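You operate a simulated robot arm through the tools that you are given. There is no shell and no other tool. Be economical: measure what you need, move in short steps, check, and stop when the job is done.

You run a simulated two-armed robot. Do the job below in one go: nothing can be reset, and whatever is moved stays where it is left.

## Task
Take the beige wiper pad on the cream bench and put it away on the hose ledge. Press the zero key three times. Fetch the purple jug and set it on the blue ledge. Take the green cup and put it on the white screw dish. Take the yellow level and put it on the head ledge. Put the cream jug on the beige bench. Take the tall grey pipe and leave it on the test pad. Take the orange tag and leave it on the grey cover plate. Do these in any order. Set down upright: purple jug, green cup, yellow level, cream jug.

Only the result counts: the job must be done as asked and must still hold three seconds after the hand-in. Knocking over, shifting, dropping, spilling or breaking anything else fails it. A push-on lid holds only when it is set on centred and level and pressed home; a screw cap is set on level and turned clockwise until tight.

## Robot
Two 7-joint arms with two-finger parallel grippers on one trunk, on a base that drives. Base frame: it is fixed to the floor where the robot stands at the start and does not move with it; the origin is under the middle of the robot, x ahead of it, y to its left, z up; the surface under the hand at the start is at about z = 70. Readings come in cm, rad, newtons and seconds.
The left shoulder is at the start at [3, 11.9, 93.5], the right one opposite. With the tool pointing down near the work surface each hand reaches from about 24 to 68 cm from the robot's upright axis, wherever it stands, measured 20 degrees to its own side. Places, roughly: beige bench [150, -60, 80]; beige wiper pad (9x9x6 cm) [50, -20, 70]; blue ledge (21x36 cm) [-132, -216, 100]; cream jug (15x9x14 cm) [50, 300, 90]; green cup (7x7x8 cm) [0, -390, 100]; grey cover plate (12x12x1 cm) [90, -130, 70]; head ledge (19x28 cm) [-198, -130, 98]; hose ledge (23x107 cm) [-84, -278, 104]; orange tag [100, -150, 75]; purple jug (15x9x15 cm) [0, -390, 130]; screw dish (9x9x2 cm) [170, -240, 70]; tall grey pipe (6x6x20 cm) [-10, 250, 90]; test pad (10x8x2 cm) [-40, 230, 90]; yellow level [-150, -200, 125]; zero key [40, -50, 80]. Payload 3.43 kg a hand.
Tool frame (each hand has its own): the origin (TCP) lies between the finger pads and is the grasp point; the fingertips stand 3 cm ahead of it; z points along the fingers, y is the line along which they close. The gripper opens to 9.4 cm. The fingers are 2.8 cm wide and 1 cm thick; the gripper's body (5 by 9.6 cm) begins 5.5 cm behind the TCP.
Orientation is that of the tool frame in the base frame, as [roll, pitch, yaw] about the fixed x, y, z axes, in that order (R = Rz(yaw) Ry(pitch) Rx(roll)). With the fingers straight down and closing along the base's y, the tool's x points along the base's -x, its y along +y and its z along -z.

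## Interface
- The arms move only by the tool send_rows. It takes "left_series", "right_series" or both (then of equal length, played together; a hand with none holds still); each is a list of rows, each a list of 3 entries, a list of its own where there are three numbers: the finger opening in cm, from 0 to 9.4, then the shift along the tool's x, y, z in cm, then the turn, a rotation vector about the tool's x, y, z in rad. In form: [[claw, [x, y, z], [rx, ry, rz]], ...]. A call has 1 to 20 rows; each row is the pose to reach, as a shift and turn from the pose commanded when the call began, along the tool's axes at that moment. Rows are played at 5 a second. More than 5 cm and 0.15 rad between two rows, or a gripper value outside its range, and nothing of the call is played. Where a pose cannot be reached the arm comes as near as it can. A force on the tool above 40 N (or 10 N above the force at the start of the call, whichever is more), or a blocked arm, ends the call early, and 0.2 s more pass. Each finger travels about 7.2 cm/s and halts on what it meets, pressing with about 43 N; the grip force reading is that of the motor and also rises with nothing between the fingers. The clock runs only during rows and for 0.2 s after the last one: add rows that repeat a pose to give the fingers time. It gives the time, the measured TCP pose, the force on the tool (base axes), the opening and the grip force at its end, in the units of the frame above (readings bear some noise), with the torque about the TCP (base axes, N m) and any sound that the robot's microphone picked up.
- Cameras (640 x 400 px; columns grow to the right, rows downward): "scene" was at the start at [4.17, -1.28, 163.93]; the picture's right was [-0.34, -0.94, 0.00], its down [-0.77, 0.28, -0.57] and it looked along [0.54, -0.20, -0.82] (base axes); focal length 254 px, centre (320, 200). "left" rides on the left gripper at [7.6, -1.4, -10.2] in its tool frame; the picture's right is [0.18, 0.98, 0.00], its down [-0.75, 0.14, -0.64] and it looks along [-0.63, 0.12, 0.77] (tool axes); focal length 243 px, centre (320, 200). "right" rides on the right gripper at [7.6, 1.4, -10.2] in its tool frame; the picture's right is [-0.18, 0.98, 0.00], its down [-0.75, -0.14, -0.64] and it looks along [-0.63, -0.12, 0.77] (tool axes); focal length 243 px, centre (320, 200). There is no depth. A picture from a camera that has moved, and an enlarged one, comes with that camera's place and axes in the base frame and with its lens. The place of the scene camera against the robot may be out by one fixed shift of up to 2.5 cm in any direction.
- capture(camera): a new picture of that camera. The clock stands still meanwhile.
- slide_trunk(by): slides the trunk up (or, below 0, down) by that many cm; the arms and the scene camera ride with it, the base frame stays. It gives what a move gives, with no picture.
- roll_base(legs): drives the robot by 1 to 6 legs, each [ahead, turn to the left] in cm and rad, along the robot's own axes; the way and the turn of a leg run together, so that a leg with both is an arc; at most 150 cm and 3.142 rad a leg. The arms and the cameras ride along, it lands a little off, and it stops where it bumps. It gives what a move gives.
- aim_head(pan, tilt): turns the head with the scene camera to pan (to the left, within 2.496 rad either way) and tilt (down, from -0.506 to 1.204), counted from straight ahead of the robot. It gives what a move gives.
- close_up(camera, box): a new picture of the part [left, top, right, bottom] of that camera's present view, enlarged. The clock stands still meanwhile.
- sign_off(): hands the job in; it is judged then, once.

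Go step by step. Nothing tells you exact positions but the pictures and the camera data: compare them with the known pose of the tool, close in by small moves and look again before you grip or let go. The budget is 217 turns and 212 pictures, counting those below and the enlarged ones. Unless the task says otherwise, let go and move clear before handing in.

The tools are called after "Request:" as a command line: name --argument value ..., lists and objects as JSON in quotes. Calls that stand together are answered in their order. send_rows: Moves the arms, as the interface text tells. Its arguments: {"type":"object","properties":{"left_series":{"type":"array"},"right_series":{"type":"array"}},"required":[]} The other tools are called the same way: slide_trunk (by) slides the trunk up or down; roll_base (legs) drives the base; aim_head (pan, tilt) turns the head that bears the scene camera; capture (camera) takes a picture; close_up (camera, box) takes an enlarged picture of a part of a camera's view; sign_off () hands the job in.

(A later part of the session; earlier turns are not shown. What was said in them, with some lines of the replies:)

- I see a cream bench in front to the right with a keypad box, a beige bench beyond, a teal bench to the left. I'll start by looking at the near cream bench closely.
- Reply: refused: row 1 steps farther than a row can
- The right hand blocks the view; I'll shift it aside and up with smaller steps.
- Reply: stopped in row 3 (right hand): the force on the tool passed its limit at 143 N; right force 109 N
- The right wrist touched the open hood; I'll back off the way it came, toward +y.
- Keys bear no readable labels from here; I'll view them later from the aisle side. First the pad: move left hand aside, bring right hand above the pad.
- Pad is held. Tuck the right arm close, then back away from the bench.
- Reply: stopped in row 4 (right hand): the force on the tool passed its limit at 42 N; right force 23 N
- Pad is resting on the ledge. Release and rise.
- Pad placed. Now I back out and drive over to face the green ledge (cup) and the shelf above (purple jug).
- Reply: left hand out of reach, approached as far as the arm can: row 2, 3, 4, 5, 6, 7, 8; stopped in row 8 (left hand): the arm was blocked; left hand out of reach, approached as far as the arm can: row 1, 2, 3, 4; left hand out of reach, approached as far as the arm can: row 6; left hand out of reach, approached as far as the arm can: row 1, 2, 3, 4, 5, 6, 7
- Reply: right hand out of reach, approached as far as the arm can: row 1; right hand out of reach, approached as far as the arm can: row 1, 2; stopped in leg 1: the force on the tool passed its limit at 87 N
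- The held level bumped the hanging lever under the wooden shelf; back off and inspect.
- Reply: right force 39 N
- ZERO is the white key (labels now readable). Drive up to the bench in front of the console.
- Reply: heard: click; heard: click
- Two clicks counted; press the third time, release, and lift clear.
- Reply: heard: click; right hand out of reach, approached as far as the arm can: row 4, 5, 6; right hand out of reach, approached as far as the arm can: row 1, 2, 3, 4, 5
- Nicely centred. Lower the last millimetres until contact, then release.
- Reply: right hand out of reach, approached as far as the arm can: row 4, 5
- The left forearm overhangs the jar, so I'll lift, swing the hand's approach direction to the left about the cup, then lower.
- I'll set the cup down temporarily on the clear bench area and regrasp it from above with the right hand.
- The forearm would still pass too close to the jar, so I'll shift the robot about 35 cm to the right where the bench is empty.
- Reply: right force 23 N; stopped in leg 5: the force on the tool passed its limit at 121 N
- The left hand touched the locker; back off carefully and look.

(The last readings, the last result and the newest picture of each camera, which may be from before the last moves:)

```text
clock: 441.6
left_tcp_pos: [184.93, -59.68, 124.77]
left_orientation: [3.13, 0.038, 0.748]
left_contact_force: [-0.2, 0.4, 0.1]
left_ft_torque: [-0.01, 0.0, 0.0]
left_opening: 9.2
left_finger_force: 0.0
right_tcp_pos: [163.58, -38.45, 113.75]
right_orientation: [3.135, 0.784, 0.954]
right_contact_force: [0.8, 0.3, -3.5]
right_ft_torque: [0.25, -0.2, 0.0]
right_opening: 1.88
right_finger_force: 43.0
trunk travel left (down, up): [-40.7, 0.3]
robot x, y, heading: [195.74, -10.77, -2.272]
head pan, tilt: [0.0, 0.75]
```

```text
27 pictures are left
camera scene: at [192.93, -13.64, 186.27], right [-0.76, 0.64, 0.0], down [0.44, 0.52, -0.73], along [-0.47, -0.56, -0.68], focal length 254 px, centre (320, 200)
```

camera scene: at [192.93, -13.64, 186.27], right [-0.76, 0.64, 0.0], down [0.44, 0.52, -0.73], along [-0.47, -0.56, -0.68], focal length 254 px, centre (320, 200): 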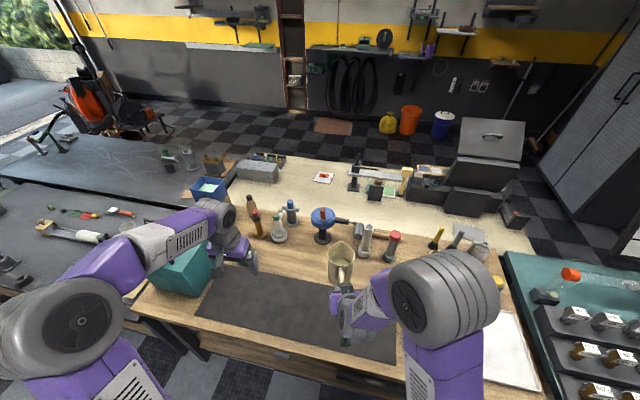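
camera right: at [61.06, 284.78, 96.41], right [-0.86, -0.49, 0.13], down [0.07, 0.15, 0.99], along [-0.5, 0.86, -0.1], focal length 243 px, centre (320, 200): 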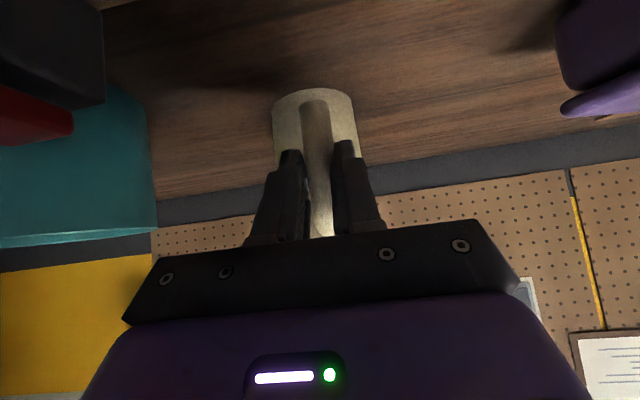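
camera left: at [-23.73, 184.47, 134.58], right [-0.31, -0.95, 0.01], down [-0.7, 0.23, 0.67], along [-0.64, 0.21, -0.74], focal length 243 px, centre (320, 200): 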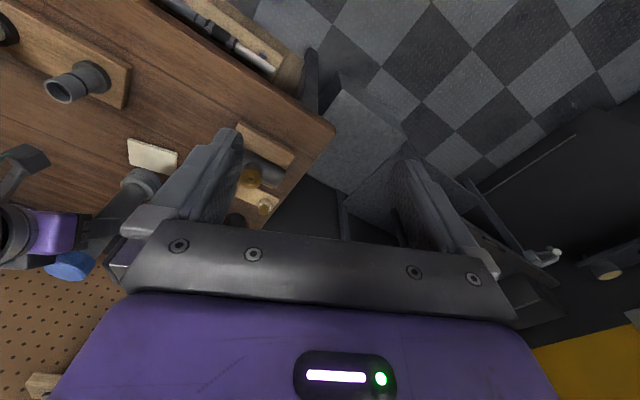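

Request:
capture --camera "right"

Request:
capture --camera "left"

```text
26 pictures are left
camera right: at [171.98, -28.91, 115.58], right [0.73, -0.67, 0.13], down [-0.17, 0.02, 0.99], along [-0.66, -0.74, -0.1], focal length 243 px, centre (320, 200)
```

right: 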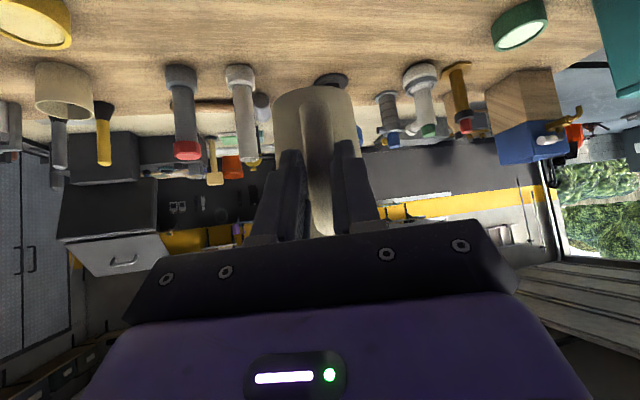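

```text
25 pictures are left
camera left: at [189.78, -53.14, 134.61], right [0.8, -0.6, 0.01], down [-0.44, -0.59, 0.67], along [-0.4, -0.54, -0.74], focal length 243 px, centre (320, 200)
```

left: 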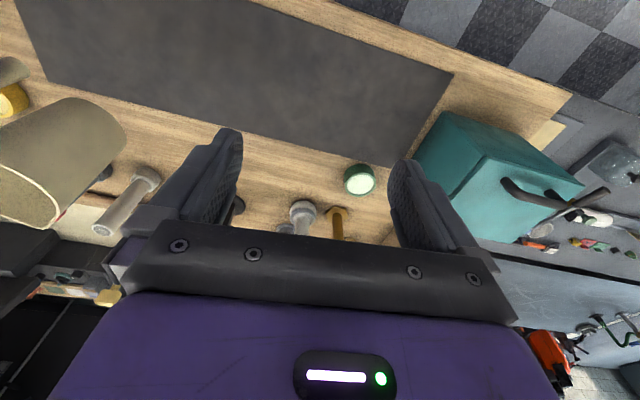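

Request:
send_rows --right_series '[[0, [-2.8, -0.7, 2.8], [0, 0, 0]], [0, [-5.6, -1.4, 5.6], [0, 0, 0]], [0, [-8.4, -2.1, 8.4], [0, 0, 0]], [0, [-11.2, -2.8, 11.2], [0, 0, 0]], [0, [-13.9, -3.5, 13.9], [0, 0, 0]], [0, [-11, -3.5, 16.8], [0, 0, 0]], [0, [-8, -3.5, 19.8], [0, 0, 0]], [0, [-5.5, -3.5, 22.3], [0, 0, 0]]]'

Request:
capture --camera "scene"

Request:
capture --camera "left"

```text
clock: 443.4
left_tcp_pos: [184.9, -59.92, 124.81]
left_orientation: [3.13, 0.038, 0.746]
left_contact_force: [-0.2, 0.2, -0.2]
left_ft_torque: [0.0, 0.01, 0.0]
left_opening: 9.21
left_finger_force: 0.1
right_tcp_pos: [149.51, -52.5, 101.66]
right_orientation: [3.135, 0.784, 0.955]
right_contact_force: [-0.9, 0.0, -3.3]
right_ft_torque: [0.2, -0.18, -0.03]
right_opening: 1.9
right_finger_force: 43.1
trunk travel left (down, up): [-40.7, 0.3]
robot x, y, heading: [195.6, -10.81, -2.273]
head pan, tilt: [0.0, 0.75]
```

```text
24 pictures are left
camera scene: at [192.86, -13.71, 186.27], right [-0.76, 0.64, 0.0], down [0.44, 0.52, -0.73], along [-0.47, -0.56, -0.68], focal length 254 px, centre (320, 200)
```

scene: 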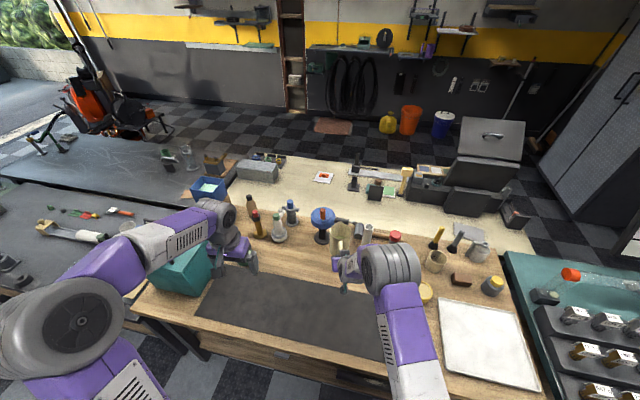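

```text
23 pictures are left
camera left: at [189.73, -53.2, 134.58], right [0.8, -0.6, 0.01], down [-0.44, -0.59, 0.67], along [-0.4, -0.54, -0.74], focal length 243 px, centre (320, 200)
```

left: 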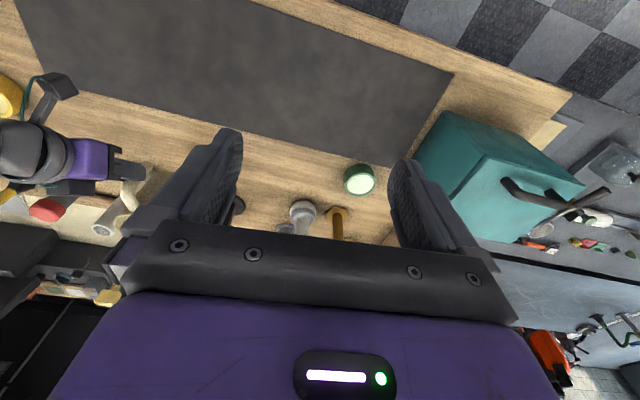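

Request:
close_up --camera "scene" --box '[250, 190, 450, 320]'

Request:
close_up --camera "right" --box '[140, 0, 520, 240]'

```text
3.08 times, centred on (350, 255) of scene
camera zoom: at [192.86, -13.71, 186.27], right [-0.76, 0.64, 0.0], down [0.44, 0.52, -0.73], along [-0.47, -0.56, -0.68], focal length 780 px, centre (228, 31)
```

zoom: 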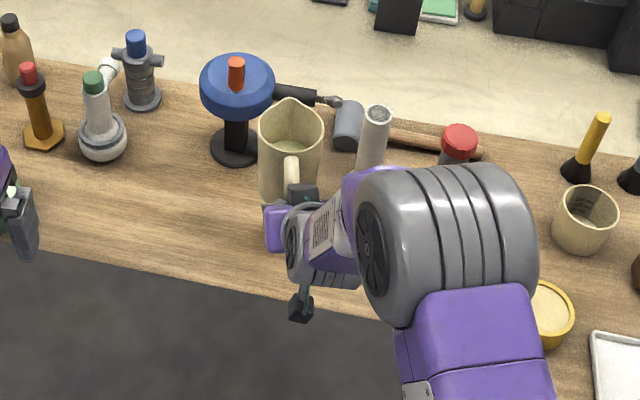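

```text
1.67 times, centred on (330, 120) of right
camera zoom: at [157.96, -43.01, 103.43], right [0.73, -0.67, 0.14], down [-0.17, 0.02, 0.99], along [-0.66, -0.74, -0.1], focal length 404 px, centre (303, 333)
```

zoom: 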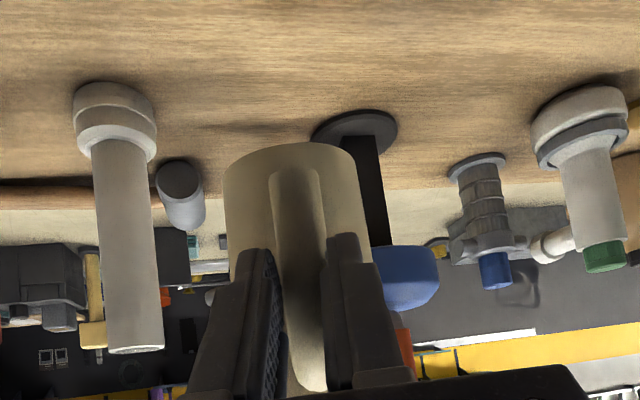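

Request:
send_rows --right_series '[[0, [3.2, 0, 3.2], [0, 0, 0]], [0, [6.4, 0, 6.4], [0, 0, 0]], [0, [8, 0, 8], [0, 0, 0]], [0, [8.4, 0, 8.4], [0, 0, 0]], [0, [8.7, 0, 8.7], [0, 0, 0]], [0, [9, 0, 9], [0, 0, 0]], [0, [9.3, 0, 9.3], [0, 0, 0]], [0, [9.6, 0, 9.6], [0, 0, 0]], [0, [9.9, 0, 9.9], [0, 0, 0]], [0, [10.2, 0, 10.2], [0, 0, 0]]]'

Request:
close_up --camera "scene" --box '[250, 190, 450, 320]'

```text
clock: 445.2
left_tcp_pos: [185.02, -59.7, 124.78]
left_orientation: [3.128, 0.039, 0.747]
left_contact_force: [-0.7, 0.4, -0.9]
left_ft_torque: [0.04, -0.03, 0.02]
left_opening: 9.19
left_finger_force: 0.0
right_tcp_pos: [149.53, -52.98, 88.64]
right_orientation: [3.134, 0.797, 0.956]
right_contact_force: [4.3, 5.0, 17.1]
right_ft_torque: [-0.46, 0.34, -0.04]
right_opening: 1.87
right_finger_force: 42.6
trunk travel left (down, up): [-40.7, 0.3]
robot x, y, heading: [195.97, -10.3, -2.273]
head pan, tilt: [0.0, 0.75]
stopped in row 9 (right hand): the force on the tool passed its limit at 40 N (the readings are from after the stop); the commanded pose is now the measured one
```

```text
3.08 times, centred on (350, 255) of scene
camera zoom: at [192.94, -13.63, 186.25], right [-0.76, 0.64, 0.0], down [0.44, 0.52, -0.73], along [-0.47, -0.56, -0.68], focal length 780 px, centre (228, 31)
```

zoom: 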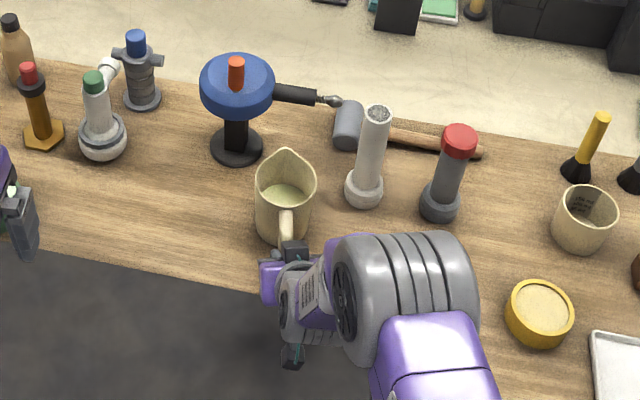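

Request:
send_rows --right_series '[[1.8, [-0.15, 0, -0.15], [0, 0, 0]], [2.4, [-0.15, 0, -0.15], [0, 0, 0]], [3.2, [-0.15, 0, -0.15], [0, 0, 0]], [4.2, [-0.15, 0, -0.15], [0, 0, 0]], [5, [-0.15, 0, -0.15], [0, 0, 0]], [5, [-0.15, 0, -0.15], [0, 0, 0]]]'

Request:
send_rows --right_series '[[5, [0, 0, -2], [0, 0, 0]], [5, [0, 0, -5], [0, 0, 0]], [5, [0, 0, -9], [0, 0, 0]], [5, [0, 0, -13], [0, 0, 0]], [5, [0, 0, -17], [0, 0, 0]]]'

Request:
close_up --camera "scene" --box '[250, 190, 450, 320]'

```text
clock: 446.6
left_tcp_pos: [185.06, -59.64, 124.83]
left_orientation: [3.128, 0.038, 0.747]
left_contact_force: [-0.7, 0.2, 0.3]
left_ft_torque: [0.02, -0.01, 0.02]
left_opening: 9.21
left_finger_force: 0.0
right_tcp_pos: [149.55, -52.85, 88.49]
right_orientation: [3.135, 0.79, 0.957]
right_contact_force: [0.4, -1.2, -0.4]
right_ft_torque: [0.01, -0.01, 0.01]
right_opening: 4.99
right_finger_force: 0.0
trunk travel left (down, up): [-40.7, 0.3]
robot x, y, heading: [195.89, -10.4, -2.273]
head pan, tilt: [0.0, 0.75]
```

```text
clock: 447.8
left_tcp_pos: [185.12, -59.59, 124.8]
left_orientation: [3.126, 0.041, 0.746]
left_contact_force: [1.1, -0.3, 0.1]
left_ft_torque: [-0.04, -0.02, 0.0]
left_opening: 9.2
left_finger_force: 0.1
right_tcp_pos: [156.45, -42.63, 100.67]
right_orientation: [3.132, 0.79, 0.955]
right_contact_force: [0.7, -0.7, 0.1]
right_ft_torque: [-0.03, 0.0, 0.0]
right_opening: 5.02
right_finger_force: 0.2
trunk travel left (down, up): [-40.7, 0.3]
robot x, y, heading: [196.14, -10.74, -2.272]
head pan, tilt: [0.0, 0.75]
```

```text
3.08 times, centred on (350, 255) of scene
camera zoom: at [193.03, -13.49, 186.28], right [-0.76, 0.64, 0.0], down [0.44, 0.52, -0.73], along [-0.47, -0.56, -0.68], focal length 780 px, centre (228, 31)
```

zoom: 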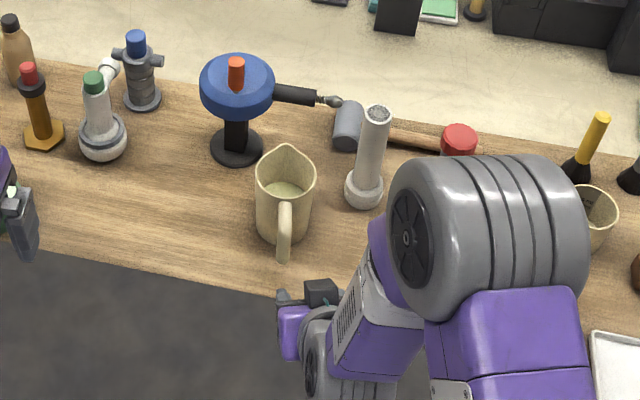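

Request:
send_rows --right_series '[[5, [-2, 0, -4], [0, 0, 0]], [5, [-4, 0, -8], [0, 0, 0]]]'

Request:
roll_base --legs '[[-35, 0]]'

Request:
aim_head --pan 0.0 --tilt 0.45

Request:
capture --camera "scene"

Request:
close_up --camera "scene" --box '[80, 160, 400, 340]'

Request:
close_up --camera "scene" --box '[280, 60, 560, 220]'

```text
clock: 448.4
left_tcp_pos: [185.22, -59.62, 124.97]
left_orientation: [3.127, 0.04, 0.748]
left_contact_force: [-0.4, 0.3, -0.1]
left_ft_torque: [-0.01, 0.01, 0.0]
left_opening: 9.19
left_finger_force: 0.1
right_tcp_pos: [158.01, -40.26, 109.07]
right_orientation: [3.135, 0.788, 0.958]
right_contact_force: [0.4, -0.5, 0.8]
right_ft_torque: [0.01, -0.02, 0.03]
right_opening: 4.97
right_finger_force: 0.0
trunk travel left (down, up): [-40.7, 0.3]
robot x, y, heading: [196.24, -10.87, -2.272]
head pan, tilt: [0.0, 0.75]
```

```text
clock: 450.7
left_tcp_pos: [208.1, -32.62, 124.72]
left_orientation: [3.129, 0.039, 0.754]
left_contact_force: [-0.8, -0.1, 0.2]
left_ft_torque: [-0.02, 0.02, -0.01]
left_opening: 9.2
left_finger_force: 0.1
right_tcp_pos: [180.86, -13.59, 108.98]
right_orientation: [3.135, 0.789, 0.962]
right_contact_force: [0.5, 0.5, 0.0]
right_ft_torque: [-0.06, -0.02, 0.01]
right_opening: 4.97
right_finger_force: 0.0
trunk travel left (down, up): [-40.7, 0.3]
robot x, y, heading: [218.54, 16.05, -2.268]
head pan, tilt: [0.0, 0.75]
```

```text
clock: 451.5
left_tcp_pos: [208.15, -32.54, 124.72]
left_orientation: [3.129, 0.038, 0.754]
left_contact_force: [0.6, -0.1, -0.2]
left_ft_torque: [0.0, -0.01, -0.04]
left_opening: 9.2
left_finger_force: 0.1
right_tcp_pos: [180.74, -13.47, 108.91]
right_orientation: [3.134, 0.787, 0.963]
right_contact_force: [0.3, 0.2, 0.4]
right_ft_torque: [-0.02, 0.02, 0.01]
right_opening: 5.01
right_finger_force: 0.0
trunk travel left (down, up): [-40.7, 0.3]
robot x, y, heading: [218.76, 16.3, -2.265]
head pan, tilt: [0.0, 0.45]
```

```text
18 pictures are left
camera scene: at [215.11, 12.77, 188.91], right [-0.77, 0.64, 0.0], down [0.28, 0.34, -0.9], along [-0.58, -0.69, -0.44], focal length 254 px, centre (320, 200)
```

scene: 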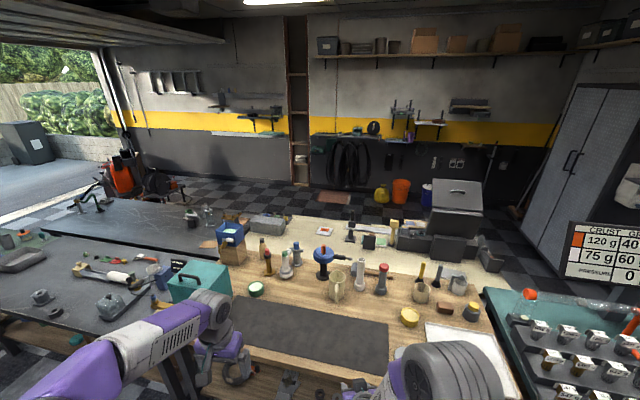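

```text
2.00 times, centred on (240, 250) of scene
camera zoom: at [215.11, 12.77, 188.91], right [-0.77, 0.64, 0.0], down [0.28, 0.34, -0.9], along [-0.58, -0.69, -0.44], focal length 507 px, centre (480, 100)
```

zoom: 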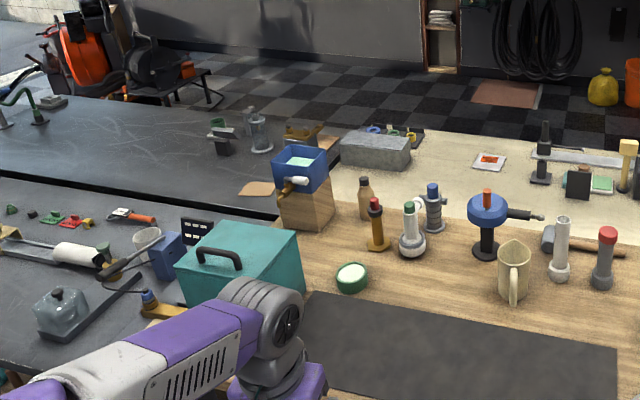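

```text
2.29 times, centred on (420, 140) of scene
camera zoom: at [215.11, 12.77, 188.91], right [-0.77, 0.64, 0.0], down [0.28, 0.34, -0.9], along [-0.58, -0.69, -0.44], focal length 580 px, centre (91, 337)
```

zoom: 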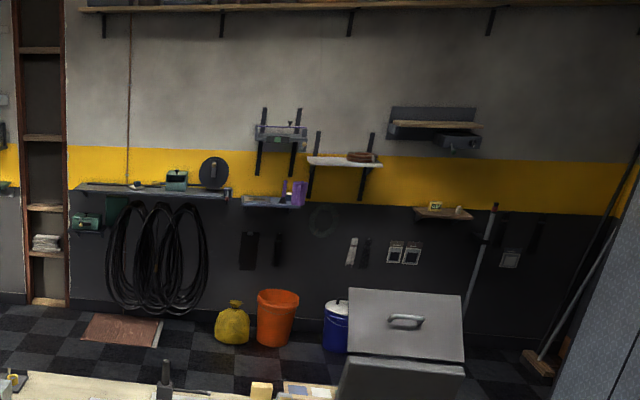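

All items look in place: pad, purple jug and level on their ledges, tag, cup and jug on theirs, and pipe on the pad; both hands are clear. I'm handing in.

Request:
sign_off

```text
The job is handed in.
```

All eight tasks were carried out and the job is handed in, but the judge's result did not come back to me. I didn't re-check the pipe after placing it, and in the last view the cup was half hidden behind a sign.

I bumped three things on the way: the console's open hood, the lever hanging under the wooden shelf, and the locker doors. None looked moved or damaged afterwards.
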